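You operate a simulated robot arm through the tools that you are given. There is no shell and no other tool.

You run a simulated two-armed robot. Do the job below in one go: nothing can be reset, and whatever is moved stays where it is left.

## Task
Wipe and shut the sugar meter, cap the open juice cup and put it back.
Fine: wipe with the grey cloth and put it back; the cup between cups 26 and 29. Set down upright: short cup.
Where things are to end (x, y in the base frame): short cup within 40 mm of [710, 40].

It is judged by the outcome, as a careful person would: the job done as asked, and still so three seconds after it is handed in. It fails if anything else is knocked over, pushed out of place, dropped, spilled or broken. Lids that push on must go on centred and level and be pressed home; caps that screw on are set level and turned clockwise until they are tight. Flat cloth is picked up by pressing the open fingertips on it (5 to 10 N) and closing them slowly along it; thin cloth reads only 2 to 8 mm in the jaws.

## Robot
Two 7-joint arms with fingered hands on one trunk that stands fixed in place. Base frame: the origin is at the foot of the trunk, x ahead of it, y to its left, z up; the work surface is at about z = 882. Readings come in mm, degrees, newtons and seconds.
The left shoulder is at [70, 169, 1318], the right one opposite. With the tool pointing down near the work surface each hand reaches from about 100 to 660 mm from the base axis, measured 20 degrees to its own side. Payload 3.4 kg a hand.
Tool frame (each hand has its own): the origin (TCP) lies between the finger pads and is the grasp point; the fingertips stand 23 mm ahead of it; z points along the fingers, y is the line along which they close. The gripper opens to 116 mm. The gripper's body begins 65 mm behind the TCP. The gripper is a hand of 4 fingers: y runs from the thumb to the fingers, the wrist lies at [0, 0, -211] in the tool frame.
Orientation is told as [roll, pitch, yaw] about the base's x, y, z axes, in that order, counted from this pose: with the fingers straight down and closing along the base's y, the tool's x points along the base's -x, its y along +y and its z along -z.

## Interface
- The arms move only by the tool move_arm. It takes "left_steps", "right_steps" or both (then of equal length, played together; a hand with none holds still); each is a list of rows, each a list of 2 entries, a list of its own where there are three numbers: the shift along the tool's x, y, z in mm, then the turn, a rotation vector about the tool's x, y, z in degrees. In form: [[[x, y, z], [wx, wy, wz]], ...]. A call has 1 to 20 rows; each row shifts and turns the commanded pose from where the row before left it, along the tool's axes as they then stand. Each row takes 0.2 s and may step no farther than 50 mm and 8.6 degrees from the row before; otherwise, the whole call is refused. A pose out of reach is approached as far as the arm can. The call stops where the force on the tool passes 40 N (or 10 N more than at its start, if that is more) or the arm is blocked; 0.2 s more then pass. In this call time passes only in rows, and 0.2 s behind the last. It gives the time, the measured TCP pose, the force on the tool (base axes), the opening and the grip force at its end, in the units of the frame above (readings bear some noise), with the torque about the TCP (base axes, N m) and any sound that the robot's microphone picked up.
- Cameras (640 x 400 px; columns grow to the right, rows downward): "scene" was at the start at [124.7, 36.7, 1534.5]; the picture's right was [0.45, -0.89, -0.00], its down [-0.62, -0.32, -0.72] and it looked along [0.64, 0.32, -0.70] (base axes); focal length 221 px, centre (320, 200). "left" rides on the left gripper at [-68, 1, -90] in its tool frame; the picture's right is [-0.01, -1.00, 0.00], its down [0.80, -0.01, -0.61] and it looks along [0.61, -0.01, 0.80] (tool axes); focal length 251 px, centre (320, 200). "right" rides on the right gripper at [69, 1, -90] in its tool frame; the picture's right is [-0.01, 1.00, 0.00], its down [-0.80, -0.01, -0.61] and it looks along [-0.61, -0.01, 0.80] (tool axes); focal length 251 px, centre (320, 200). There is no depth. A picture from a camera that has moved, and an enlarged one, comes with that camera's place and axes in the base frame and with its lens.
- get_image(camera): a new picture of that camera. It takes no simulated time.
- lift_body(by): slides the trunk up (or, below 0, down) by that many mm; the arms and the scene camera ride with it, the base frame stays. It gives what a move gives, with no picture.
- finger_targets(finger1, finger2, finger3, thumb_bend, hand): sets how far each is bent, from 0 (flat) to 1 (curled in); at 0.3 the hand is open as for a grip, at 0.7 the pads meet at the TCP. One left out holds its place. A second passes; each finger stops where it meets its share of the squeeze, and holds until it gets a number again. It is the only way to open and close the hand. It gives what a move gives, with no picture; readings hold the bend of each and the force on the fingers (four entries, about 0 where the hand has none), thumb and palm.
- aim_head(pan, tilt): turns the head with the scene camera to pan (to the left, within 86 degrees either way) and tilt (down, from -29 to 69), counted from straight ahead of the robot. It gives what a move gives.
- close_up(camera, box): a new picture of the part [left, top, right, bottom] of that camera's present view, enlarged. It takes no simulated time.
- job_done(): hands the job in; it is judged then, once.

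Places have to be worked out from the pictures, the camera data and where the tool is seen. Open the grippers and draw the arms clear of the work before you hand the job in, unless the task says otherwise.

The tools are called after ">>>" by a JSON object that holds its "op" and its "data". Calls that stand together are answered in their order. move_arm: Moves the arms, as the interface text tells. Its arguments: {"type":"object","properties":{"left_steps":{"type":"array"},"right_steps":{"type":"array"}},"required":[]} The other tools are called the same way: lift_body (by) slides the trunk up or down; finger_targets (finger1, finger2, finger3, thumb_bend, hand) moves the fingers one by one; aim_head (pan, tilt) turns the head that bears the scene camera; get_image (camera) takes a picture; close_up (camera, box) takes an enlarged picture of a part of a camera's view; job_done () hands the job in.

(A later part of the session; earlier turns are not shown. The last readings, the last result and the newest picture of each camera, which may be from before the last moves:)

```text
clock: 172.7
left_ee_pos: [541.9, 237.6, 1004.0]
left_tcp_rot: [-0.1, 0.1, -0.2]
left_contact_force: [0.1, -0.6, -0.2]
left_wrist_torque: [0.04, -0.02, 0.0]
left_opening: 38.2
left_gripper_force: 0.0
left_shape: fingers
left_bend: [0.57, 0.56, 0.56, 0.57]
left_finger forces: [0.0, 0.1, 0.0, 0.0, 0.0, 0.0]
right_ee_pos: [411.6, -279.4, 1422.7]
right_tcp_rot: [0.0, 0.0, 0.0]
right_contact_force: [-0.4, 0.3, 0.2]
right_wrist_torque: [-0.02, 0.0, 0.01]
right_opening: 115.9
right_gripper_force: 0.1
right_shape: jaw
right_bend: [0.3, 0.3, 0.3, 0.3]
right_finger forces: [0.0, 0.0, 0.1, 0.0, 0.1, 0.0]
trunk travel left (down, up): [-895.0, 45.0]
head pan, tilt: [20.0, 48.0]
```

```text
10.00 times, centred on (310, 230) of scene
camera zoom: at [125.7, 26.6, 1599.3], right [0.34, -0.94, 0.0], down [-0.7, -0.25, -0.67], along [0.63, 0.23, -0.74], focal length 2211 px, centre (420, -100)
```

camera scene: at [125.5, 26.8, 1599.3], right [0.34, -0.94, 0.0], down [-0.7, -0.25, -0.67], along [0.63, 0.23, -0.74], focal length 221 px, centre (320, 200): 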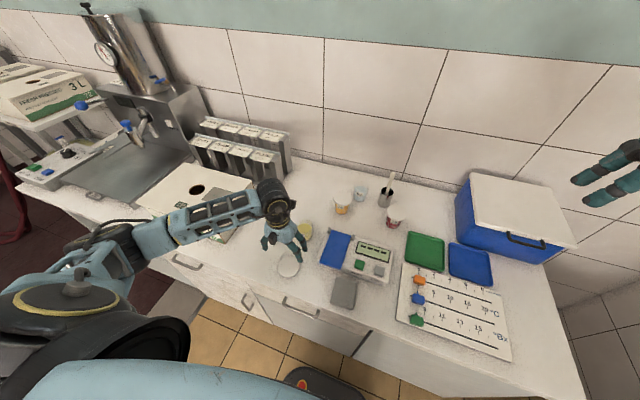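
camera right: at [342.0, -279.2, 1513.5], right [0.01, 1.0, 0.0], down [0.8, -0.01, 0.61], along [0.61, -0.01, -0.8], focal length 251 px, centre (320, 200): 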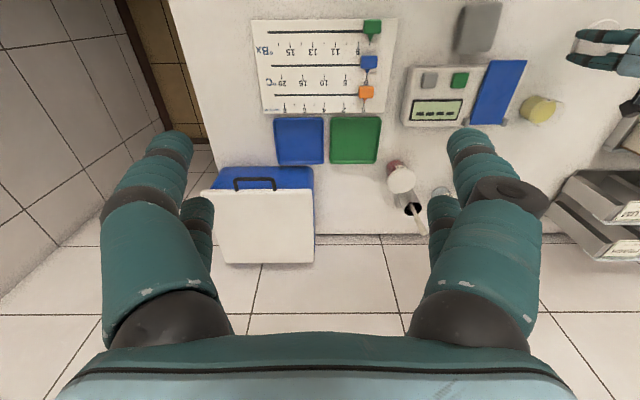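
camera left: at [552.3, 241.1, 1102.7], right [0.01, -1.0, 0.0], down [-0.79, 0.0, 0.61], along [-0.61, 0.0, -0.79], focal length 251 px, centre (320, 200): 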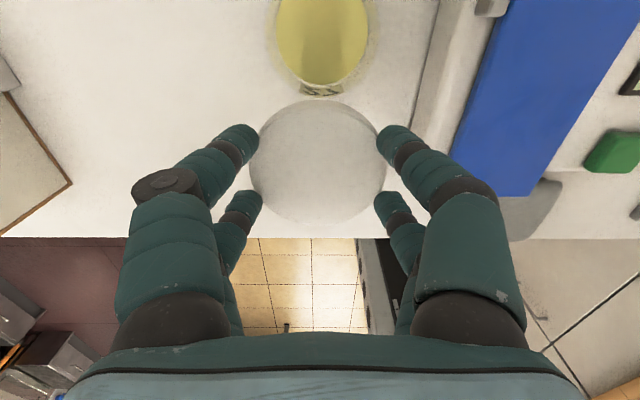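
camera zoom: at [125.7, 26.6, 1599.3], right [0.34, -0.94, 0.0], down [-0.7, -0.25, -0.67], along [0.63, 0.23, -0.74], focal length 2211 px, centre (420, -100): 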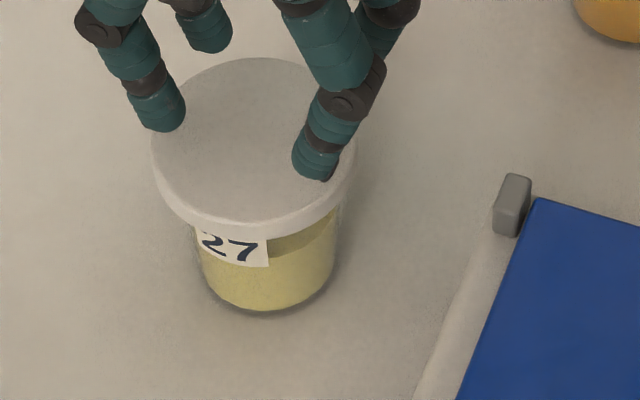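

The lid slipped free and settled onto the cup — it appears to sit centred and level (lid centre ≈ (541, 241) vs cup (540, 240)). I'll raise slightly, close the fingers and inspect before pressing it home.

>>> {"op": "move_arm", "data": {"left_steps": [[[0, 0, -12], [0, 0, 0]], [[0, 0, -25], [0, 0, 0]], [[0, 0, 0], [0, 0, 0]]]}}

>>> {"op": "finger_targets", "data": {"hand": "left", "finger1": 0.7, "finger2": 0.7, "finger3": 0.7, "thumb_bend": 0.7}}

>>> {"op": "close_up", "data": {"camera": "scene", "box": [290, 210, 330, 250]}}

>>> {"op": "close_up", "data": {"camera": "right", "box": [510, 60, 590, 140]}}

>>> {"op": "close_up", "data": {"camera": "left", "box": [240, 60, 400, 200]}}

```text
clock: 173.5
left_ee_pos: [541.1, 238.9, 1040.9]
left_tcp_rot: [0.0, 0.1, -0.2]
left_contact_force: [-0.4, 0.2, -0.2]
left_wrist_torque: [-0.04, 0.01, 0.02]
left_opening: 38.3
left_gripper_force: 0.0
left_shape: fingers
left_bend: [0.57, 0.56, 0.56, 0.57]
left_finger forces: [0.0, 0.0, 0.0, 0.0, 0.0, 0.1]
right_ee_pos: [410.7, -279.0, 1424.2]
right_tcp_rot: [0.0, 0.0, 0.1]
right_contact_force: [0.6, 0.8, -0.3]
right_wrist_torque: [0.0, -0.01, 0.01]
right_opening: 115.9
right_gripper_force: 0.1
right_shape: jaw
right_bend: [0.3, 0.3, 0.3, 0.3]
right_finger forces: [0.0, 0.1, 0.0, 0.1, 0.1, 0.0]
trunk travel left (down, up): [-895.0, 45.0]
head pan, tilt: [20.0, 48.0]
```

```text
clock: 174.5
left_ee_pos: [540.9, 237.6, 1039.8]
left_tcp_rot: [-0.1, 0.2, -0.2]
left_contact_force: [-0.2, -0.7, 0.6]
left_wrist_torque: [-0.01, -0.02, -0.01]
left_opening: 1.5
left_gripper_force: 0.1
left_shape: fingers
left_bend: [0.7, 0.7, 0.7, 0.7]
left_finger forces: [0.0, 0.1, 0.0, 0.0, 0.0, 0.0]
right_ee_pos: [411.3, -279.2, 1423.5]
right_tcp_rot: [0.1, 0.1, 0.0]
right_contact_force: [-0.7, 1.1, 0.0]
right_wrist_torque: [-0.01, 0.0, -0.01]
right_opening: 116.1
right_gripper_force: 0.1
right_shape: jaw
right_bend: [0.3, 0.3, 0.3, 0.3]
right_finger forces: [0.1, 0.0, 0.1, 0.0, 0.0, 0.0]
trunk travel left (down, up): [-895.0, 45.0]
head pan, tilt: [20.0, 48.0]
```

```text
10.00 times, centred on (310, 230) of scene
camera zoom: at [125.7, 26.6, 1599.3], right [0.34, -0.94, 0.0], down [-0.7, -0.25, -0.67], along [0.63, 0.23, -0.74], focal length 2211 px, centre (420, -100)
```

zoom: 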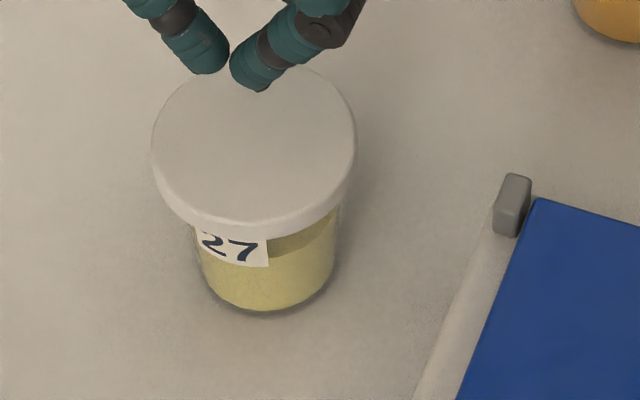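

```text
5.00 times, centred on (550, 100) of right
camera zoom: at [342.0, -279.2, 1513.6], right [0.01, 1.0, 0.0], down [0.8, -0.01, 0.61], along [0.61, -0.01, -0.8], focal length 1257 px, centre (-830, 700)
```

zoom: 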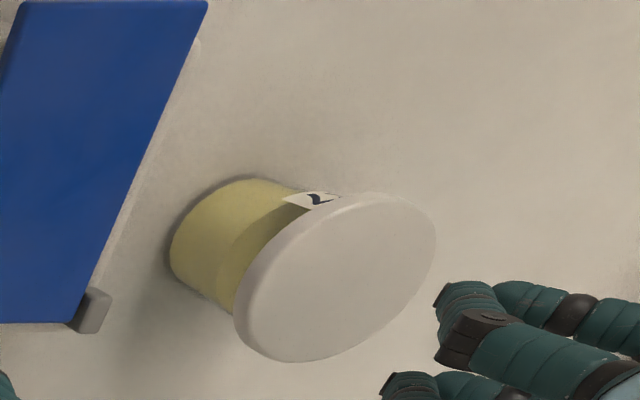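

```text
2.86 times, centred on (320, 130) of left
camera zoom: at [608.9, 238.6, 1130.1], right [0.01, -1.0, 0.0], down [-0.79, 0.0, 0.61], along [-0.61, 0.0, -0.79], focal length 718 px, centre (320, 400)
```

zoom: 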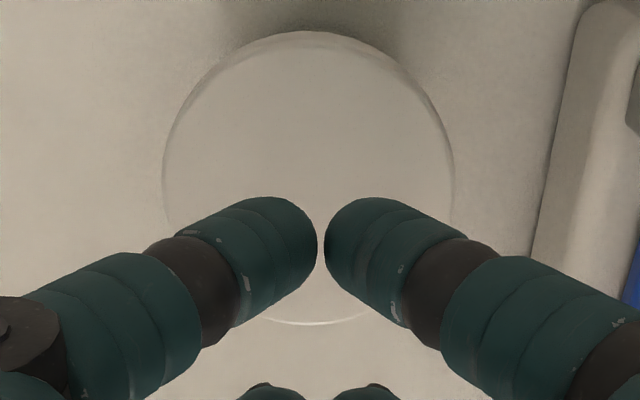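

The lid sits level, about 1.8 mm off in y (x within 1 mm). I'll open the fingers, straddle the lid centred on the cup axis and close just to the lid's diameter to centre it.

>>> {"op": "finger_targets", "data": {"hand": "left", "finger1": 0.39, "finger2": 0.39, "finger3": 0.39, "thumb_bend": 0.39}}

>>> {"op": "move_arm", "data": {"left_steps": [[[2, 1.4, 0], [0, 0, 0]], [[0, 0, 20], [0, 0, 0]], [[0, 0, 20], [0, 0, 0]], [[0, 0, 15], [0, 0, 0]], [[0, 0, 0], [0, 0, 0]]]}}

>>> {"op": "close_up", "data": {"camera": "left", "box": [160, 60, 480, 260]}}

>>> {"op": "close_up", "data": {"camera": "scene", "box": [280, 200, 340, 250]}}

```text
clock: 175.5
left_ee_pos: [541.0, 238.3, 1040.0]
left_tcp_rot: [-0.1, 0.0, -0.2]
left_contact_force: [0.1, 0.5, 0.7]
left_wrist_torque: [0.0, -0.03, 0.0]
left_opening: 90.2
left_gripper_force: 0.0
left_shape: fingers
left_bend: [0.39, 0.39, 0.39, 0.39]
left_finger forces: [0.0, 0.0, 0.0, 0.1, 0.0, 0.0]
right_ee_pos: [411.6, -279.1, 1423.1]
right_tcp_rot: [0.0, 0.0, -0.1]
right_contact_force: [-0.2, -0.4, 0.3]
right_wrist_torque: [0.03, -0.02, 0.01]
right_opening: 115.7
right_gripper_force: 0.0
right_shape: jaw
right_bend: [0.3, 0.3, 0.3, 0.3]
right_finger forces: [0.0, 0.1, 0.0, 0.0, 0.0, 0.0]
trunk travel left (down, up): [-895.0, 45.0]
head pan, tilt: [20.0, 48.0]
```

```text
clock: 176.7
left_ee_pos: [539.6, 239.8, 985.3]
left_tcp_rot: [-0.2, 0.1, -0.2]
left_contact_force: [0.2, -0.1, 0.4]
left_wrist_torque: [-0.03, 0.01, -0.02]
left_opening: 90.2
left_gripper_force: 0.1
left_shape: fingers
left_bend: [0.39, 0.39, 0.39, 0.39]
left_finger forces: [0.0, 0.0, 0.1, 0.0, 0.0, 0.0]
right_ee_pos: [410.4, -278.6, 1423.7]
right_tcp_rot: [0.0, 0.1, 0.0]
right_contact_force: [-0.1, -0.3, -0.6]
right_wrist_torque: [0.0, 0.02, -0.01]
right_opening: 115.9
right_gripper_force: 0.0
right_shape: jaw
right_bend: [0.3, 0.3, 0.3, 0.3]
right_finger forces: [0.1, 0.1, 0.1, 0.0, 0.0, 0.1]
trunk travel left (down, up): [-895.0, 45.0]
head pan, tilt: [20.0, 48.0]
```

```text
2.00 times, centred on (320, 160) of left
camera zoom: at [607.3, 240.2, 1074.7], right [0.01, -1.0, 0.0], down [-0.79, 0.0, 0.61], along [-0.61, 0.0, -0.79], focal length 503 px, centre (320, 280)
```

zoom: 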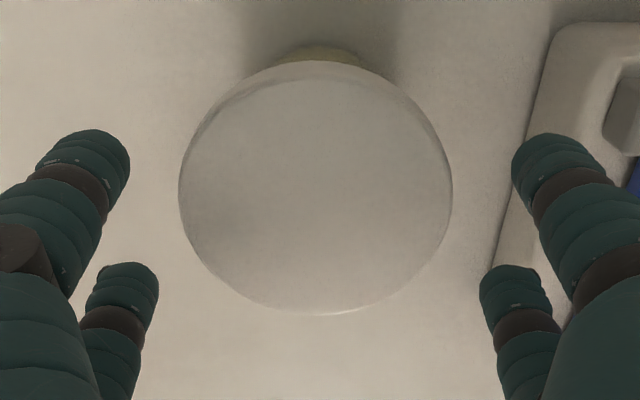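

```text
8.00 times, centred on (310, 225) of scene
camera zoom: at [125.6, 26.6, 1599.3], right [0.34, -0.94, 0.0], down [-0.7, -0.25, -0.67], along [0.63, 0.23, -0.74], focal length 1769 px, centre (400, 0)
```

zoom: 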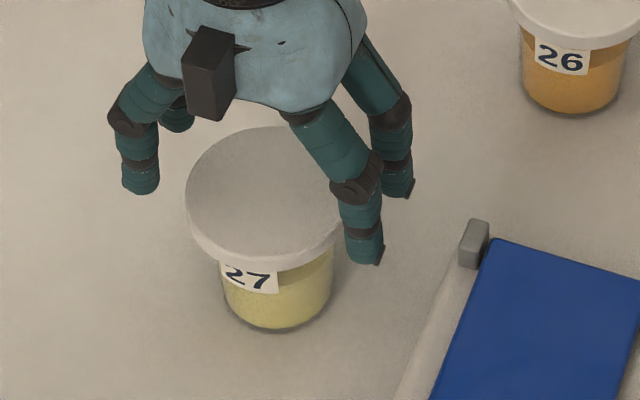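

Symmetric about the lid. Closing gently to just the lid's width.

>>> {"op": "finger_targets", "data": {"hand": "left", "finger1": 0.455, "finger2": 0.455, "finger3": 0.455, "thumb_bend": 0.455}}

>>> {"op": "finger_targets", "data": {"hand": "left", "finger1": 0.475, "finger2": 0.475, "finger3": 0.475, "thumb_bend": 0.475}}

>>> {"op": "close_up", "data": {"camera": "left", "box": [160, 60, 480, 260]}}

```text
clock: 177.7
left_ee_pos: [538.8, 240.1, 985.3]
left_tcp_rot: [-0.1, 0.1, -0.2]
left_contact_force: [0.1, 0.1, -0.5]
left_wrist_torque: [0.0, -0.04, -0.03]
left_opening: 73.5
left_gripper_force: 0.1
left_shape: fingers
left_bend: [0.45, 0.45, 0.45, 0.45]
left_finger forces: [0.0, 0.0, 0.1, 0.0, 0.1, 0.1]
right_ee_pos: [411.1, -279.5, 1424.8]
right_tcp_rot: [-0.1, 0.0, 0.0]
right_contact_force: [-0.8, 0.1, -0.7]
right_wrist_torque: [0.01, 0.01, -0.02]
right_opening: 115.8
right_gripper_force: 0.0
right_shape: jaw
right_bend: [0.3, 0.3, 0.3, 0.3]
right_finger forces: [0.0, 0.0, 0.0, 0.1, 0.0, 0.0]
trunk travel left (down, up): [-895.0, 45.0]
head pan, tilt: [20.0, 48.0]
```

```text
clock: 178.7
left_ee_pos: [539.7, 239.7, 985.1]
left_tcp_rot: [0.0, 0.1, -0.2]
left_contact_force: [0.1, 0.8, -1.2]
left_wrist_torque: [0.01, 0.01, 0.0]
left_opening: 67.9
left_gripper_force: 0.0
left_shape: fingers
left_bend: [0.47, 0.47, 0.47, 0.47]
left_finger forces: [0.0, 0.1, 0.0, 0.0, 0.0, 0.0]
right_ee_pos: [411.5, -279.1, 1423.7]
right_tcp_rot: [0.0, 0.0, 0.0]
right_contact_force: [0.6, -0.6, -1.0]
right_wrist_torque: [0.01, 0.03, 0.0]
right_opening: 115.7
right_gripper_force: 0.1
right_shape: jaw
right_bend: [0.3, 0.3, 0.3, 0.3]
right_finger forces: [0.0, 0.0, 0.1, 0.1, 0.0, 0.0]
trunk travel left (down, up): [-895.0, 45.0]
head pan, tilt: [20.0, 48.0]
```

```text
2.00 times, centred on (320, 160) of left
camera zoom: at [607.4, 240.3, 1074.9], right [0.01, -1.0, 0.0], down [-0.79, 0.0, 0.61], along [-0.61, 0.0, -0.79], focal length 503 px, centre (320, 280)
```

zoom: 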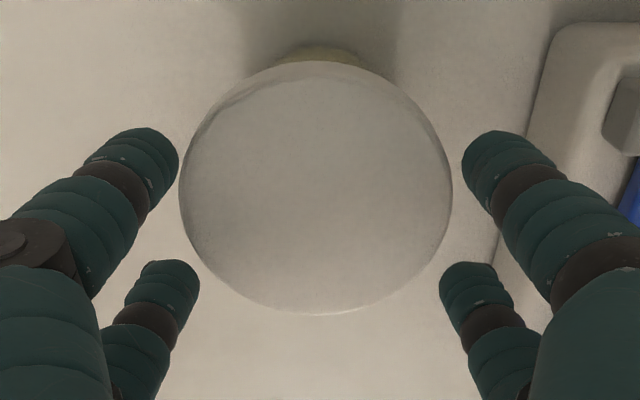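

Close but not yet touching; small further closure.

>>> {"op": "finger_targets", "data": {"hand": "left", "finger1": 0.49, "finger2": 0.485, "finger3": 0.485, "thumb_bend": 0.49}}

>>> {"op": "close_up", "data": {"camera": "left", "box": [160, 60, 480, 260]}}

>>> {"op": "close_up", "data": {"camera": "scene", "box": [290, 210, 330, 250]}}

```text
clock: 179.7
left_ee_pos: [541.1, 240.8, 985.0]
left_tcp_rot: [-0.2, 0.1, -0.3]
left_contact_force: [1.0, -0.4, 0.4]
left_wrist_torque: [0.01, -0.02, 0.01]
left_opening: 62.0
left_gripper_force: 0.0
left_shape: fingers
left_bend: [0.49, 0.48, 0.48, 0.49]
left_finger forces: [0.0, 0.1, 0.1, 0.0, 0.0, 0.0]
right_ee_pos: [411.7, -279.2, 1424.4]
right_tcp_rot: [0.0, 0.0, 0.0]
right_contact_force: [0.4, -0.3, 0.3]
right_wrist_torque: [0.02, 0.02, 0.0]
right_opening: 115.9
right_gripper_force: 0.1
right_shape: jaw
right_bend: [0.3, 0.3, 0.3, 0.3]
right_finger forces: [0.0, 0.0, 0.0, 0.0, 0.0, 0.0]
trunk travel left (down, up): [-895.0, 45.0]
head pan, tilt: [20.0, 48.0]
```

```text
2.00 times, centred on (320, 160) of left
camera zoom: at [607.4, 240.3, 1074.9], right [0.01, -1.0, 0.0], down [-0.79, 0.0, 0.61], along [-0.61, 0.0, -0.79], focal length 503 px, centre (320, 280)
```

zoom: 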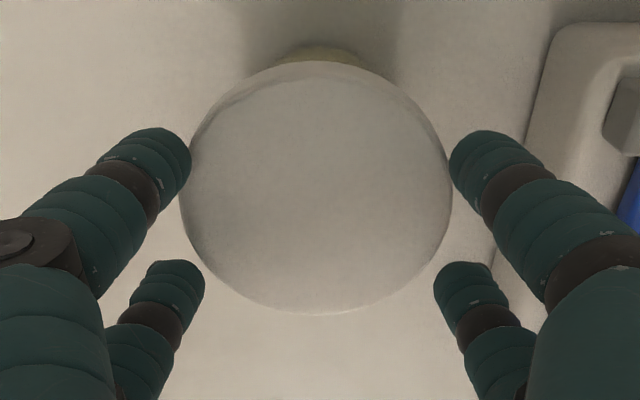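

```text
10.00 times, centred on (310, 230) of scene
camera zoom: at [125.7, 26.6, 1599.3], right [0.34, -0.94, 0.0], down [-0.7, -0.25, -0.67], along [0.63, 0.23, -0.74], focal length 2211 px, centre (420, -100)
```

zoom: 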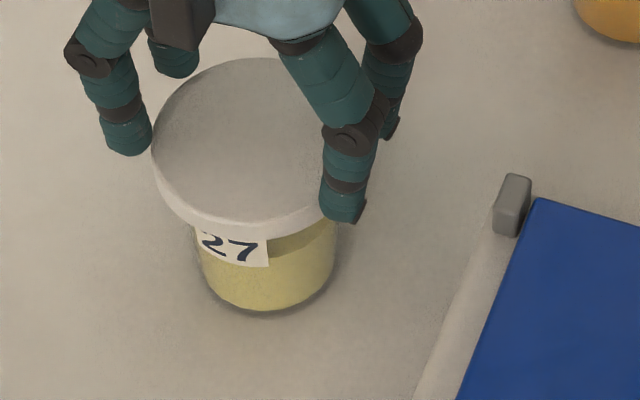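

Nearly centred now (≤1 mm). One more tiny closure, then open and press.

>>> {"op": "finger_targets", "data": {"hand": "left", "finger1": 0.5, "finger2": 0.49, "finger3": 0.49, "thumb_bend": 0.5}}

>>> {"op": "close_up", "data": {"camera": "left", "box": [160, 60, 480, 260]}}

```text
clock: 180.7
left_ee_pos: [539.1, 239.2, 986.3]
left_tcp_rot: [-0.1, 0.2, -0.1]
left_contact_force: [-0.2, 0.0, -0.6]
left_wrist_torque: [0.02, -0.03, 0.01]
left_opening: 58.6
left_gripper_force: 0.1
left_shape: fingers
left_bend: [0.5, 0.49, 0.49, 0.5]
left_finger forces: [0.0, 0.0, 0.1, 0.1, 0.0, 0.0]
right_ee_pos: [410.6, -279.8, 1423.7]
right_tcp_rot: [0.1, 0.0, 0.1]
right_contact_force: [-0.2, -0.4, -0.5]
right_wrist_torque: [-0.01, 0.02, 0.0]
right_opening: 116.1
right_gripper_force: 0.1
right_shape: jaw
right_bend: [0.3, 0.3, 0.3, 0.3]
right_finger forces: [0.1, 0.0, 0.1, 0.1, 0.0, 0.0]
trunk travel left (down, up): [-895.0, 45.0]
head pan, tilt: [20.0, 48.0]
```

```text
2.00 times, centred on (320, 160) of left
camera zoom: at [607.4, 240.3, 1074.9], right [0.01, -1.0, 0.0], down [-0.79, 0.0, 0.61], along [-0.61, 0.0, -0.79], focal length 503 px, centre (320, 280)
```

zoom: 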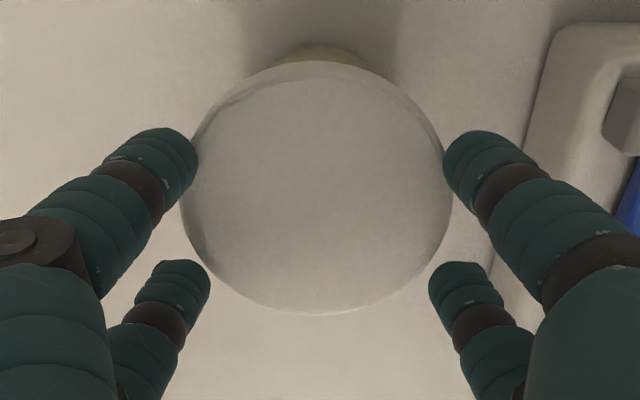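

No contact force — the tips are level with the lid's top edge. Opening a bit, lowering 6 mm and repeating.

>>> {"op": "finger_targets", "data": {"hand": "left", "finger1": 0.43, "finger2": 0.43, "finger3": 0.43, "thumb_bend": 0.43}}

>>> {"op": "move_arm", "data": {"left_steps": [[[0.5, 0, 4], [0, 0, 0]], [[0, 0, 3], [0, 0, 0]], [[0, 0, 0], [0, 0, 0]]]}}

>>> {"op": "finger_targets", "data": {"hand": "left", "finger1": 0.47, "finger2": 0.47, "finger3": 0.47, "thumb_bend": 0.47}}

>>> {"op": "finger_targets", "data": {"hand": "left", "finger1": 0.49, "finger2": 0.48, "finger3": 0.48, "thumb_bend": 0.49}}

>>> {"op": "close_up", "data": {"camera": "left", "box": [160, 60, 480, 260]}}

```text
clock: 181.7
left_ee_pos: [539.8, 239.7, 985.0]
left_tcp_rot: [-0.2, 0.1, -0.3]
left_contact_force: [0.5, -0.4, -0.3]
left_wrist_torque: [-0.02, -0.02, 0.01]
left_opening: 78.7
left_gripper_force: 0.0
left_shape: fingers
left_bend: [0.43, 0.43, 0.43, 0.43]
left_finger forces: [0.0, 0.0, 0.0, 0.0, 0.0, 0.1]
right_ee_pos: [411.5, -278.9, 1422.7]
right_tcp_rot: [0.0, 0.0, -0.1]
right_contact_force: [-0.2, -0.7, -0.9]
right_wrist_torque: [0.01, 0.0, -0.02]
right_opening: 116.0
right_gripper_force: 0.1
right_shape: jaw
right_bend: [0.3, 0.3, 0.3, 0.3]
right_finger forces: [0.0, 0.1, 0.0, 0.0, 0.0, 0.1]
trunk travel left (down, up): [-895.0, 45.0]
head pan, tilt: [20.0, 48.0]
```

```text
clock: 182.5
left_ee_pos: [538.9, 241.9, 978.3]
left_tcp_rot: [0.0, 0.0, -0.2]
left_contact_force: [-0.2, 0.1, 0.5]
left_wrist_torque: [-0.02, 0.0, 0.02]
left_opening: 78.3
left_gripper_force: 0.1
left_shape: fingers
left_bend: [0.43, 0.43, 0.43, 0.43]
left_finger forces: [0.0, 0.1, 0.0, 0.0, 0.0, 0.1]
right_ee_pos: [411.1, -279.3, 1423.0]
right_tcp_rot: [0.1, 0.0, 0.0]
right_contact_force: [-0.3, -0.8, -0.5]
right_wrist_torque: [-0.01, 0.0, 0.01]
right_opening: 115.9
right_gripper_force: 0.1
right_shape: jaw
right_bend: [0.3, 0.3, 0.3, 0.3]
right_finger forces: [0.1, 0.0, 0.0, 0.0, 0.1, 0.1]
trunk travel left (down, up): [-895.0, 45.0]
head pan, tilt: [20.0, 48.0]
```

```text
clock: 183.5
left_ee_pos: [539.8, 239.7, 978.1]
left_tcp_rot: [-0.2, 0.2, -0.2]
left_contact_force: [0.9, -0.8, 0.0]
left_wrist_torque: [-0.03, 0.0, 0.0]
left_opening: 68.0
left_gripper_force: 0.0
left_shape: fingers
left_bend: [0.47, 0.47, 0.47, 0.47]
left_finger forces: [0.0, 0.1, 0.1, 0.1, 0.1, 0.1]
right_ee_pos: [412.3, -278.3, 1423.7]
right_tcp_rot: [0.0, 0.0, 0.0]
right_contact_force: [0.2, -0.1, 0.1]
right_wrist_torque: [0.02, -0.01, 0.01]
right_opening: 116.1
right_gripper_force: 0.0
right_shape: jaw
right_bend: [0.3, 0.3, 0.3, 0.3]
right_finger forces: [0.1, 0.1, 0.0, 0.1, 0.1, 0.0]
trunk travel left (down, up): [-895.0, 45.0]
head pan, tilt: [20.0, 48.0]
```

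```text
clock: 184.5
left_ee_pos: [539.9, 241.2, 979.4]
left_tcp_rot: [-0.1, 0.1, -0.2]
left_contact_force: [0.1, -0.2, -0.3]
left_wrist_torque: [0.02, -0.02, -0.01]
left_opening: 64.2
left_gripper_force: 0.7
left_shape: fingers
left_bend: [0.48, 0.48, 0.48, 0.48]
left_finger forces: [0.5, 0.2, 0.1, 0.1, 0.6, 0.0]
right_ee_pos: [411.5, -279.5, 1422.7]
right_tcp_rot: [0.0, 0.0, 0.0]
right_contact_force: [-0.6, -0.8, 0.6]
right_wrist_torque: [0.01, -0.03, 0.0]
right_opening: 115.8
right_gripper_force: 0.1
right_shape: jaw
right_bend: [0.3, 0.3, 0.3, 0.3]
right_finger forces: [0.0, 0.0, 0.1, 0.1, 0.0, 0.1]
trunk travel left (down, up): [-895.0, 45.0]
head pan, tilt: [20.0, 48.0]
```

```text
2.00 times, centred on (320, 160) of left
camera zoom: at [606.9, 239.9, 1068.1], right [0.01, -1.0, 0.0], down [-0.79, 0.0, 0.61], along [-0.61, 0.0, -0.79], focal length 503 px, centre (320, 280)
```

zoom: 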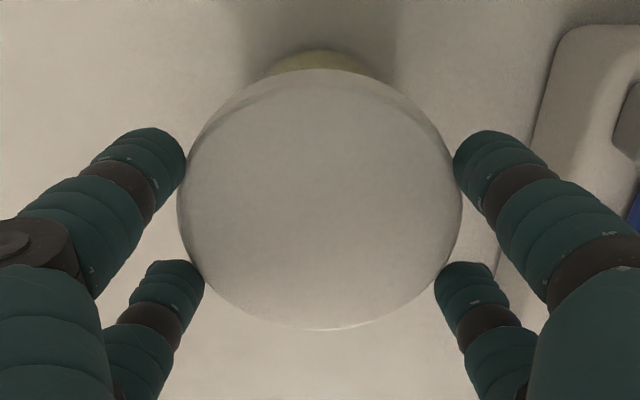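

All four fingers touch evenly: the lid is centred at (540, 240) over the cup. Opening, rising, closing the fist, and then pressing down on its middle.

>>> {"op": "finger_targets", "data": {"hand": "left", "finger1": 0.4, "finger2": 0.4, "finger3": 0.4, "thumb_bend": 0.4}}

>>> {"op": "move_arm", "data": {"left_steps": [[[0, 0, -20], [0, 0, 0]], [[0, 0, -25], [0, 0, 0]], [[0, 0, 0], [0, 0, 0]]]}}

>>> {"op": "finger_targets", "data": {"hand": "left", "finger1": 0.7, "finger2": 0.7, "finger3": 0.7, "thumb_bend": 0.7}}

>>> {"op": "close_up", "data": {"camera": "scene", "box": [290, 210, 330, 250]}}

>>> {"op": "close_up", "data": {"camera": "right", "box": [510, 60, 590, 140]}}

```text
clock: 185.5
left_ee_pos: [538.2, 240.3, 977.5]
left_tcp_rot: [-0.2, 0.1, -0.2]
left_contact_force: [0.2, 1.1, -0.9]
left_wrist_torque: [-0.02, 0.0, -0.01]
left_opening: 87.2
left_gripper_force: 0.0
left_shape: fingers
left_bend: [0.4, 0.4, 0.4, 0.4]
left_finger forces: [0.0, 0.0, 0.1, 0.0, 0.1, 0.0]
right_ee_pos: [410.1, -278.9, 1423.7]
right_tcp_rot: [0.0, 0.0, 0.0]
right_contact_force: [0.0, -0.6, 0.4]
right_wrist_torque: [0.02, 0.0, -0.01]
right_opening: 115.7
right_gripper_force: 0.1
right_shape: jaw
right_bend: [0.3, 0.3, 0.3, 0.3]
right_finger forces: [0.0, 0.1, 0.1, 0.0, 0.0, 0.0]
trunk travel left (down, up): [-895.0, 45.0]
head pan, tilt: [20.0, 48.0]
```

```text
clock: 186.3
left_ee_pos: [537.2, 239.9, 1024.6]
left_tcp_rot: [0.0, 0.0, -0.1]
left_contact_force: [-0.6, 0.6, 0.2]
left_wrist_torque: [0.03, 0.0, 0.02]
left_opening: 87.2
left_gripper_force: 0.1
left_shape: fingers
left_bend: [0.4, 0.4, 0.4, 0.4]
left_finger forces: [0.0, 0.0, 0.1, 0.0, 0.0, 0.1]
right_ee_pos: [411.4, -278.9, 1422.8]
right_tcp_rot: [-0.1, 0.0, 0.0]
right_contact_force: [0.3, 0.8, -0.3]
right_wrist_torque: [0.01, -0.03, 0.02]
right_opening: 115.8
right_gripper_force: 0.1
right_shape: jaw
right_bend: [0.3, 0.3, 0.3, 0.3]
right_finger forces: [0.1, 0.0, 0.1, 0.0, 0.0, 0.0]
trunk travel left (down, up): [-895.0, 45.0]
head pan, tilt: [20.0, 48.0]
```

```text
clock: 187.3
left_ee_pos: [539.0, 239.6, 1024.3]
left_tcp_rot: [-0.1, 0.1, -0.1]
left_contact_force: [-0.8, 0.3, 0.0]
left_wrist_torque: [0.02, 0.0, 0.04]
left_opening: 1.7
left_gripper_force: 0.1
left_shape: fingers
left_bend: [0.7, 0.7, 0.7, 0.7]
left_finger forces: [0.0, 0.0, 0.0, 0.1, 0.1, 0.0]
right_ee_pos: [410.9, -278.5, 1424.8]
right_tcp_rot: [0.0, 0.0, 0.0]
right_contact_force: [0.2, -1.2, -0.7]
right_wrist_torque: [0.02, 0.01, 0.02]
right_opening: 115.7
right_gripper_force: 0.0
right_shape: jaw
right_bend: [0.3, 0.3, 0.3, 0.3]
right_finger forces: [0.1, 0.0, 0.0, 0.0, 0.1, 0.0]
trunk travel left (down, up): [-895.0, 45.0]
head pan, tilt: [20.0, 48.0]
```

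```text
10.00 times, centred on (310, 230) of scene
camera zoom: at [125.7, 26.6, 1599.3], right [0.34, -0.94, 0.0], down [-0.7, -0.25, -0.67], along [0.63, 0.23, -0.74], focal length 2211 px, centre (420, -100)
```

zoom: 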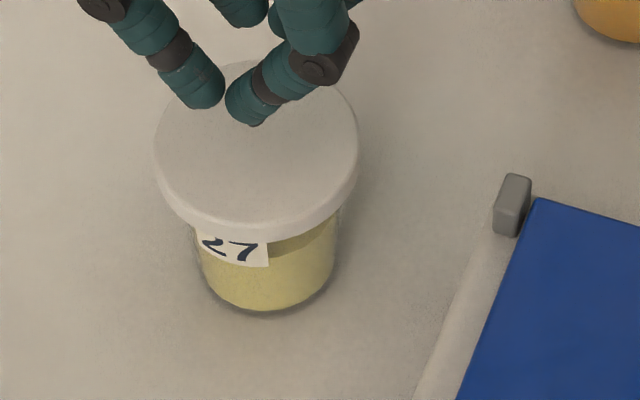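

```text
5.00 times, centred on (550, 100) of right
camera zoom: at [341.9, -279.2, 1513.6], right [0.01, 1.0, 0.0], down [0.8, -0.01, 0.61], along [0.61, -0.01, -0.8], focal length 1257 px, centre (-830, 700)
```

zoom: 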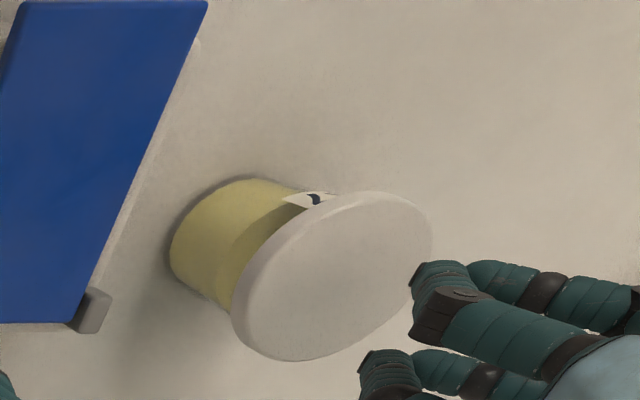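

The lid is centred and the cup unmoved. Descending to contact and pressing steadily.

>>> {"op": "move_arm", "data": {"left_steps": [[[0, 0.3, 20], [0, 0, 0]], [[0, 0, 12], [0, 0, 0]], [[0, 0, 0], [0, 0, 0]], [[0, 0, 2], [0, 0, 0]], [[0, 0, 2], [0, 0, 0]], [[0, 0, 0], [0, 0, 0]]]}}

>>> {"op": "move_arm", "data": {"left_steps": [[[0, 0, 1.5], [0, 0, 0]], [[0, 0, 1.5], [0, 0, 0]], [[0, 0, 0], [0, 0, 0]]]}}

```text
clock: 188.7
left_ee_pos: [540.3, 240.9, 988.0]
left_tcp_rot: [0.0, 0.1, -0.2]
left_contact_force: [0.1, 0.2, 1.1]
left_wrist_torque: [0.0, 0.01, 0.01]
left_opening: 1.3
left_gripper_force: 0.0
left_shape: fingers
left_bend: [0.7, 0.7, 0.7, 0.7]
left_finger forces: [0.1, 0.0, 0.1, 0.1, 0.0, 0.1]
right_ee_pos: [410.4, -279.6, 1424.8]
right_tcp_rot: [0.0, 0.0, 0.0]
right_contact_force: [0.6, -0.4, 0.1]
right_wrist_torque: [0.01, -0.03, -0.01]
right_opening: 115.6
right_gripper_force: 0.1
right_shape: jaw
right_bend: [0.3, 0.3, 0.3, 0.3]
right_finger forces: [0.0, 0.0, 0.1, 0.0, 0.0, 0.0]
trunk travel left (down, up): [-895.0, 45.0]
head pan, tilt: [20.0, 48.0]
```

```text
clock: 189.5
left_ee_pos: [539.5, 238.7, 985.1]
left_tcp_rot: [0.0, 0.2, -0.2]
left_contact_force: [0.5, 0.2, -0.1]
left_wrist_torque: [0.01, -0.01, 0.0]
left_opening: 1.8
left_gripper_force: 0.1
left_shape: fingers
left_bend: [0.7, 0.7, 0.7, 0.7]
left_finger forces: [0.1, 0.0, 0.0, 0.0, 0.0, 0.0]
right_ee_pos: [411.3, -279.5, 1424.0]
right_tcp_rot: [-0.1, -0.1, 0.0]
right_contact_force: [0.2, -0.8, 0.0]
right_wrist_torque: [-0.03, 0.01, -0.04]
right_opening: 116.0
right_gripper_force: 0.1
right_shape: jaw
right_bend: [0.3, 0.3, 0.3, 0.3]
right_finger forces: [0.0, 0.0, 0.1, 0.0, 0.0, 0.0]
trunk travel left (down, up): [-895.0, 45.0]
head pan, tilt: [20.0, 48.0]
```

>>> {"op": "move_arm", "data": {"left_steps": [[[0, 0, 1.5], [0, 0, 0]], [[0, 0, 1.5], [0, 0, 0]], [[0, 0, 1], [0, 0, 0]], [[0, 0, 0], [0, 0, 0]]]}}

>>> {"op": "move_arm", "data": {"left_steps": [[[0, 0, 1], [0, 0, 0]], [[0, 0, 1], [0, 0, 0]], [[0, 0, 0], [0, 0, 0]]]}}

```text
clock: 190.5
left_ee_pos: [539.1, 240.3, 982.4]
left_tcp_rot: [0.0, -0.1, -0.2]
left_contact_force: [3.0, 2.3, 11.3]
left_wrist_torque: [0.07, -0.08, -0.02]
left_opening: 1.0
left_gripper_force: 5.6
left_shape: fingers
left_bend: [0.7, 0.7, 0.7, 0.7]
left_finger forces: [4.2, 3.7, 1.3, 0.0, 2.1, 0.1]
right_ee_pos: [410.2, -279.5, 1424.3]
right_tcp_rot: [-0.1, 0.0, 0.0]
right_contact_force: [-0.4, 0.1, 0.7]
right_wrist_torque: [0.01, -0.02, 0.02]
right_opening: 115.8
right_gripper_force: 0.0
right_shape: jaw
right_bend: [0.3, 0.3, 0.3, 0.3]
right_finger forces: [0.0, 0.1, 0.0, 0.1, 0.0, 0.0]
trunk travel left (down, up): [-895.0, 45.0]
head pan, tilt: [20.0, 48.0]
heard: snap
```

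```text
clock: 191.3
left_ee_pos: [538.7, 239.6, 981.2]
left_tcp_rot: [-0.1, -0.2, -0.2]
left_contact_force: [9.3, 6.0, 31.0]
left_wrist_torque: [0.23, -0.29, -0.04]
left_opening: 1.1
left_gripper_force: 16.1
left_shape: fingers
left_bend: [0.71, 0.71, 0.7, 0.71]
left_finger forces: [10.8, 10.0, 4.0, 0.0, 6.0, 0.0]
right_ee_pos: [408.9, -279.9, 1424.4]
right_tcp_rot: [0.1, -0.1, 0.0]
right_contact_force: [-0.4, -0.1, -0.3]
right_wrist_torque: [-0.02, -0.02, 0.03]
right_opening: 116.0
right_gripper_force: 0.0
right_shape: jaw
right_bend: [0.3, 0.3, 0.3, 0.3]
right_finger forces: [0.0, 0.1, 0.1, 0.0, 0.1, 0.0]
trunk travel left (down, up): [-895.0, 45.0]
head pan, tilt: [20.0, 48.0]
```

"Snap" heard — the lid is pressed home. Next I'll carry the cup with the fingertips gripping its body just under the lid. For reach and clearance at the target, I plan a lean of 35° toward direction −60° (yaw −60). Rising and rotating at a safe height.

>>> {"op": "move_arm", "data": {"left_steps": [[[0, 0, -15], [0, 0, 0]], [[0, 0, -40], [0, 0, 0]], [[0, 0, -40], [0, 0, 0]], [[20, 8, -20], [0, 0, 7.5]], [[0, 0, 0], [0, 0, 7.5]], [[0, 0, 0], [0, 0, 7.5]], [[0, 0, 0], [0, 0, 7.5]], [[0, 0, 0], [0, 0, 7.5]], [[0, 0, 0], [0, 0, 7.5]], [[0, 0, 0], [0, 0, 7.5]], [[0, 0, 0], [0, 0, 7.5]], [[0, 0, 0], [0, -7, 0]], [[0, 0, 0], [0, -7, 0]], [[0, 0, 0], [0, -7, 0]], [[0, 0, 0], [0, -7, 0]], [[0, 0, 0], [0, -7, 0]], [[0, 0, 0], [0, 0, 0]]]}}

>>> {"op": "get_image", "data": {"camera": "scene"}}

>>> {"op": "get_image", "data": {"camera": "left"}}

```text
clock: 194.9
left_ee_pos: [519.7, 249.0, 1093.9]
left_tcp_rot: [-0.2, -35.1, -60.2]
left_contact_force: [-0.1, 0.5, -0.4]
left_wrist_torque: [-0.02, 0.0, -0.01]
left_opening: 1.1
left_gripper_force: 0.1
left_shape: fingers
left_bend: [0.7, 0.7, 0.7, 0.7]
left_finger forces: [0.1, 0.0, 0.0, 0.0, 0.0, 0.1]
right_ee_pos: [410.4, -278.7, 1423.5]
right_tcp_rot: [-0.1, 0.0, 0.0]
right_contact_force: [-0.2, -0.4, 0.8]
right_wrist_torque: [-0.01, 0.01, -0.02]
right_opening: 116.1
right_gripper_force: 0.1
right_shape: jaw
right_bend: [0.3, 0.3, 0.3, 0.3]
right_finger forces: [0.0, 0.1, 0.0, 0.1, 0.0, 0.0]
trunk travel left (down, up): [-895.0, 45.0]
head pan, tilt: [20.0, 48.0]
```

```text
taken
camera scene: at [126.0, 26.4, 1599.3], right [0.34, -0.94, 0.0], down [-0.7, -0.25, -0.67], along [0.63, 0.23, -0.74], focal length 221 px, centre (320, 200)
```

scene: 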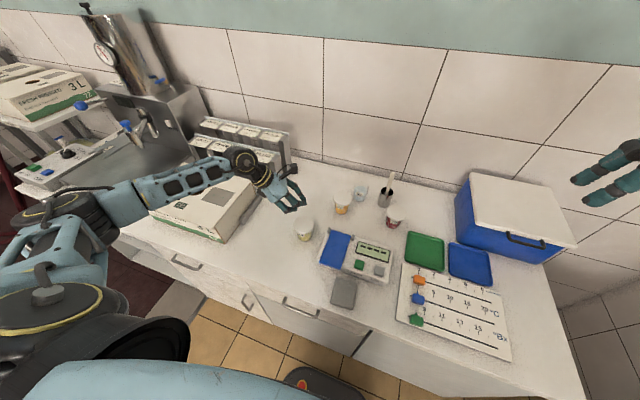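

```text
taken
camera left: at [521.3, 244.5, 1206.5], right [-0.86, -0.5, 0.01], down [-0.5, 0.86, 0.04], along [-0.03, 0.03, -1.0], focal length 251 px, centre (320, 200)
```

left: 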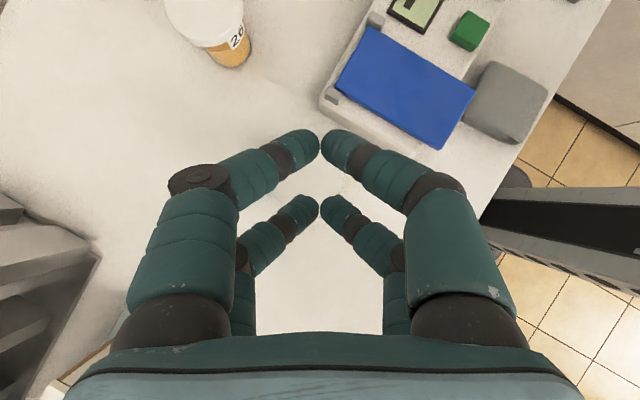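

Good posture and lean. Opening the fingers to clear the lid and aligning above the cup, then lowering partway.

>>> {"op": "finger_targets", "data": {"hand": "left", "finger1": 0.41, "finger2": 0.41, "finger3": 0.41, "thumb_bend": 0.41}}

>>> {"op": "move_arm", "data": {"left_steps": [[[0.3, 13.3, -0.2], [0, 0, 0]], [[23, 0, 32.8], [0, 0, 0]], [[23, 0, 32.8], [0, 0, 0]], [[0, 0, 0], [0, 0, 0]]]}}

>>> {"op": "get_image", "data": {"camera": "left"}}

>>> {"op": "close_up", "data": {"camera": "scene", "box": [260, 170, 350, 260]}}

>>> {"op": "close_up", "data": {"camera": "right", "box": [480, 40, 640, 180]}}

```text
clock: 195.9
left_ee_pos: [519.3, 248.3, 1093.9]
left_tcp_rot: [-0.2, -35.1, -60.2]
left_contact_force: [0.3, 0.4, 0.4]
left_wrist_torque: [-0.02, 0.0, 0.01]
left_opening: 84.3
left_gripper_force: 0.0
left_shape: fingers
left_bend: [0.41, 0.41, 0.41, 0.41]
left_finger forces: [0.1, 0.0, 0.1, 0.0, 0.0, 0.0]
right_ee_pos: [410.9, -278.4, 1425.8]
right_tcp_rot: [0.1, -0.1, 0.0]
right_contact_force: [0.7, 0.7, 0.0]
right_wrist_torque: [-0.04, 0.01, 0.0]
right_opening: 115.9
right_gripper_force: 0.0
right_shape: jaw
right_bend: [0.3, 0.3, 0.3, 0.3]
right_finger forces: [0.1, 0.0, 0.1, 0.0, 0.0, 0.0]
trunk travel left (down, up): [-895.0, 45.0]
head pan, tilt: [20.0, 48.0]
```

```text
clock: 196.9
left_ee_pos: [530.2, 255.2, 1011.8]
left_tcp_rot: [0.0, -35.0, -60.2]
left_contact_force: [0.9, -0.7, 0.6]
left_wrist_torque: [-0.02, 0.03, -0.01]
left_opening: 84.5
left_gripper_force: 0.0
left_shape: fingers
left_bend: [0.41, 0.41, 0.41, 0.41]
left_finger forces: [0.0, 0.0, 0.1, 0.1, 0.0, 0.1]
right_ee_pos: [411.2, -279.0, 1423.7]
right_tcp_rot: [0.0, 0.0, 0.0]
right_contact_force: [0.1, -0.2, 0.5]
right_wrist_torque: [-0.01, 0.01, 0.0]
right_opening: 115.9
right_gripper_force: 0.1
right_shape: jaw
right_bend: [0.3, 0.3, 0.3, 0.3]
right_finger forces: [0.1, 0.1, 0.1, 0.0, 0.0, 0.0]
trunk travel left (down, up): [-895.0, 45.0]
head pan, tilt: [20.0, 48.0]
```

```text
taken
camera left: at [531.5, 251.4, 1125.3], right [-0.86, -0.5, 0.01], down [-0.5, 0.86, 0.04], along [-0.03, 0.03, -1.0], focal length 251 px, centre (320, 200)
```

left: 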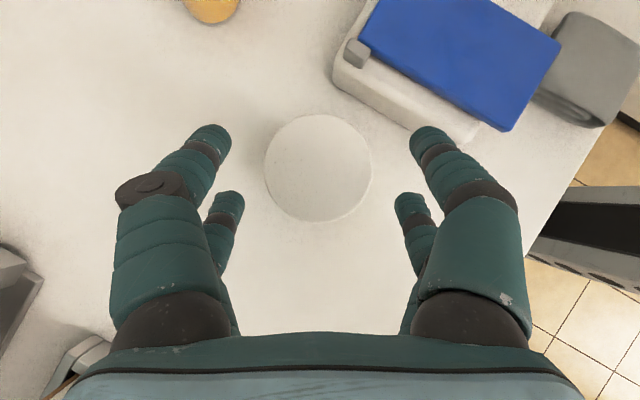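

```text
4.44 times, centred on (305, 215) of scene
camera zoom: at [125.6, 26.4, 1599.3], right [0.34, -0.94, 0.0], down [-0.7, -0.25, -0.67], along [0.63, 0.23, -0.74], focal length 983 px, centre (387, 133)
```

zoom: 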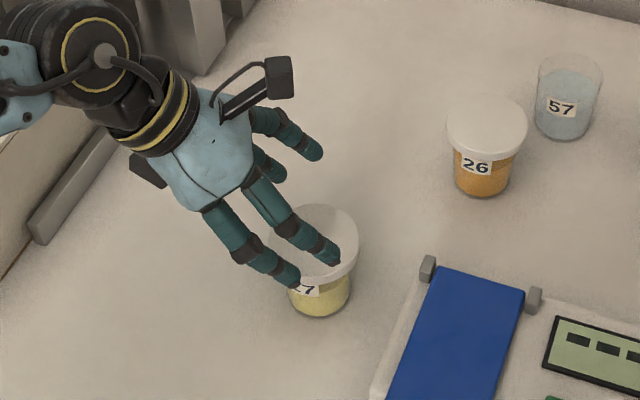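

```text
2.86 times, centred on (560, 110) of right
camera zoom: at [341.9, -279.4, 1513.6], right [0.01, 1.0, 0.0], down [0.8, -0.01, 0.61], along [0.61, -0.01, -0.8], focal length 718 px, centre (-366, 457)
```

zoom: 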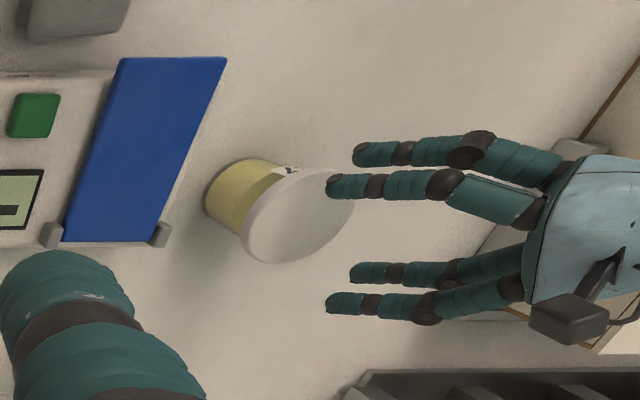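

Lid is centred between the fingers. Descending the remaining 74 mm in stages.

>>> {"op": "move_arm", "data": {"left_steps": [[[11.5, 0, 16.4], [0, 0, 0]], [[11.5, 0, 16.4], [0, 0, 0]], [[5.7, 0, 8.2], [0, 0, 0]], [[0, 0, 0], [0, 0, 0]]]}}

>>> {"op": "get_image", "data": {"camera": "left"}}

>>> {"op": "close_up", "data": {"camera": "scene", "box": [270, 190, 340, 260]}}

>>> {"op": "close_up", "data": {"camera": "right", "box": [500, 60, 620, 160]}}

```text
clock: 197.9
left_ee_pos: [529.2, 254.7, 963.9]
left_tcp_rot: [-0.1, -35.0, -60.2]
left_contact_force: [0.9, 0.3, 0.3]
left_wrist_torque: [-0.01, 0.0, -0.02]
left_opening: 84.6
left_gripper_force: 0.1
left_shape: fingers
left_bend: [0.41, 0.41, 0.41, 0.41]
left_finger forces: [0.0, 0.1, 0.0, 0.0, 0.0, 0.0]
right_ee_pos: [411.2, -280.1, 1425.3]
right_tcp_rot: [0.0, 0.0, -0.1]
right_contact_force: [0.2, -0.7, 0.0]
right_wrist_torque: [0.0, 0.03, -0.01]
right_opening: 115.8
right_gripper_force: 0.1
right_shape: jaw
right_bend: [0.3, 0.3, 0.3, 0.3]
right_finger forces: [0.1, 0.1, 0.1, 0.1, 0.1, 0.1]
trunk travel left (down, up): [-895.0, 45.0]
head pan, tilt: [20.0, 48.0]
```

```text
taken
camera left: at [531.8, 251.5, 1076.6], right [-0.86, -0.5, 0.01], down [-0.5, 0.86, 0.04], along [-0.03, 0.03, -1.0], focal length 251 px, centre (320, 200)
```

left: 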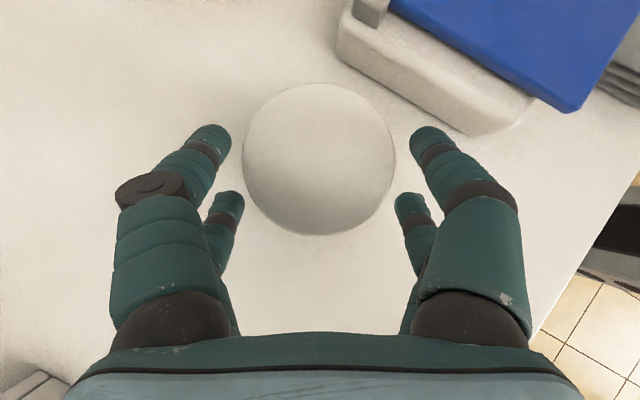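

```text
5.71 times, centred on (305, 225) of scene
camera zoom: at [125.6, 26.7, 1599.3], right [0.34, -0.94, 0.0], down [-0.7, -0.25, -0.67], along [0.63, 0.23, -0.74], focal length 1264 px, centre (406, 57)
```

zoom: 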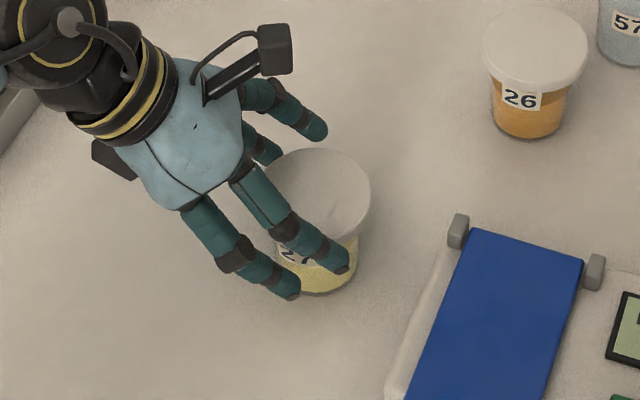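

```text
4.00 times, centred on (560, 110) of right
camera zoom: at [341.9, -279.2, 1513.6], right [0.01, 1.0, 0.0], down [0.8, -0.01, 0.61], along [0.61, -0.01, -0.8], focal length 1006 px, centre (-640, 560)
```

zoom: 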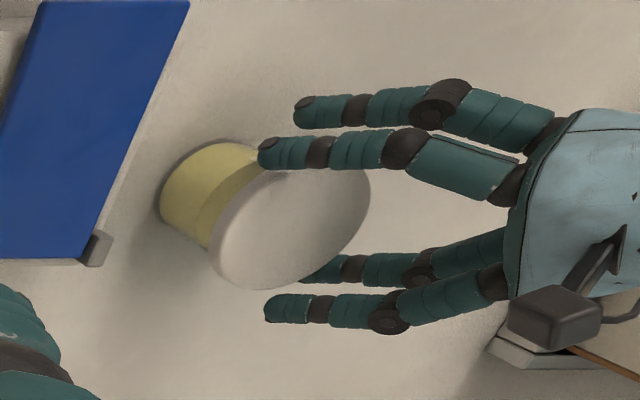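

Clear on both sides. Lowering the last 26 mm.

>>> {"op": "move_arm", "data": {"left_steps": [[[5.7, 0, 8.2], [0, 0, 0]], [[5.7, 0, 8.2], [0, 0, 0]], [[3.4, 0, 4.9], [0, 0, 0]], [[0, 0, 0], [0, 0, 0]]]}}

>>> {"op": "get_image", "data": {"camera": "left"}}

>>> {"op": "close_up", "data": {"camera": "scene", "box": [280, 200, 340, 260]}}

>>> {"op": "close_up", "data": {"camera": "right", "box": [510, 60, 600, 150]}}

```text
clock: 198.9
left_ee_pos: [529.5, 255.7, 937.8]
left_tcp_rot: [0.0, -35.0, -60.2]
left_contact_force: [0.3, 0.6, 0.0]
left_wrist_torque: [0.01, -0.04, -0.01]
left_opening: 84.6
left_gripper_force: 0.0
left_shape: fingers
left_bend: [0.41, 0.41, 0.41, 0.41]
left_finger forces: [0.0, 0.1, 0.0, 0.0, 0.1, 0.1]
right_ee_pos: [410.2, -278.9, 1423.2]
right_tcp_rot: [0.0, -0.1, 0.0]
right_contact_force: [0.4, -0.1, -1.0]
right_wrist_torque: [-0.03, 0.0, 0.04]
right_opening: 116.0
right_gripper_force: 0.1
right_shape: jaw
right_bend: [0.3, 0.3, 0.3, 0.3]
right_finger forces: [0.1, 0.0, 0.0, 0.1, 0.0, 0.0]
trunk travel left (down, up): [-895.0, 45.0]
head pan, tilt: [20.0, 48.0]
```

```text
taken
camera left: at [532.2, 251.4, 1050.2], right [-0.86, -0.5, 0.01], down [-0.5, 0.86, 0.04], along [-0.03, 0.03, -1.0], focal length 251 px, centre (320, 200)
```

left: 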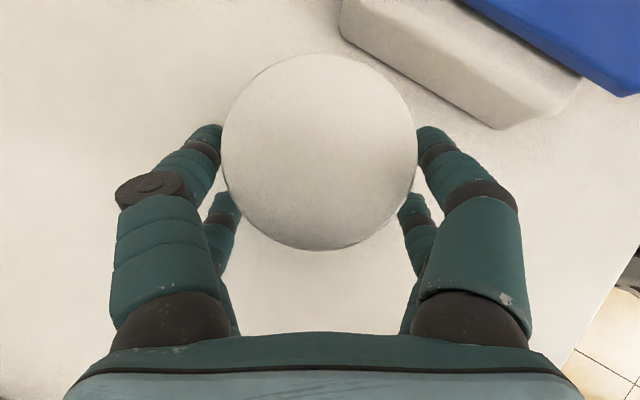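

```text
6.67 times, centred on (310, 230) of scene
camera zoom: at [125.6, 26.7, 1599.3], right [0.34, -0.94, 0.0], down [-0.7, -0.25, -0.67], along [0.63, 0.23, -0.74], focal length 1474 px, centre (387, 0)
```

zoom: 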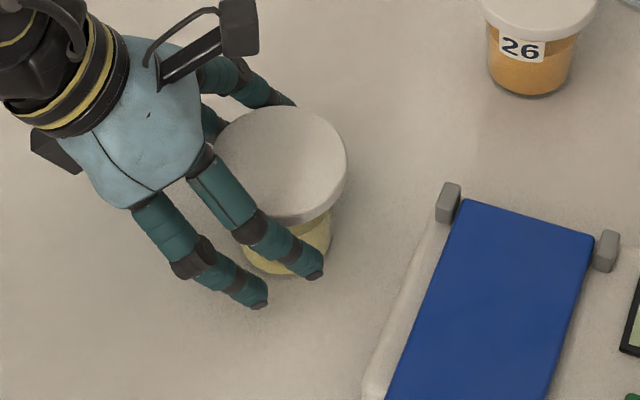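

```text
4.44 times, centred on (555, 105) of right
camera zoom: at [341.9, -279.2, 1513.6], right [0.01, 1.0, 0.0], down [0.8, -0.01, 0.61], along [0.61, -0.01, -0.8], focal length 1118 px, centre (-724, 622)
```

zoom: 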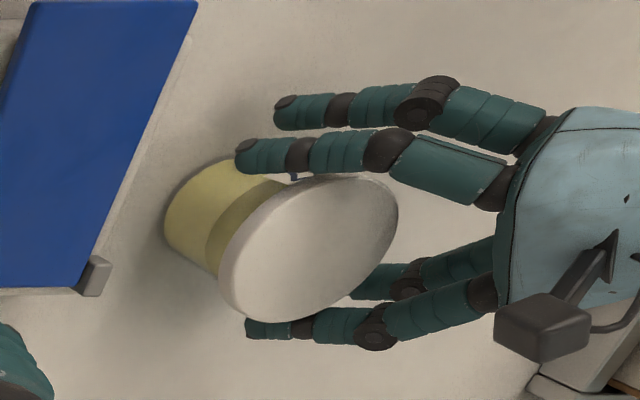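

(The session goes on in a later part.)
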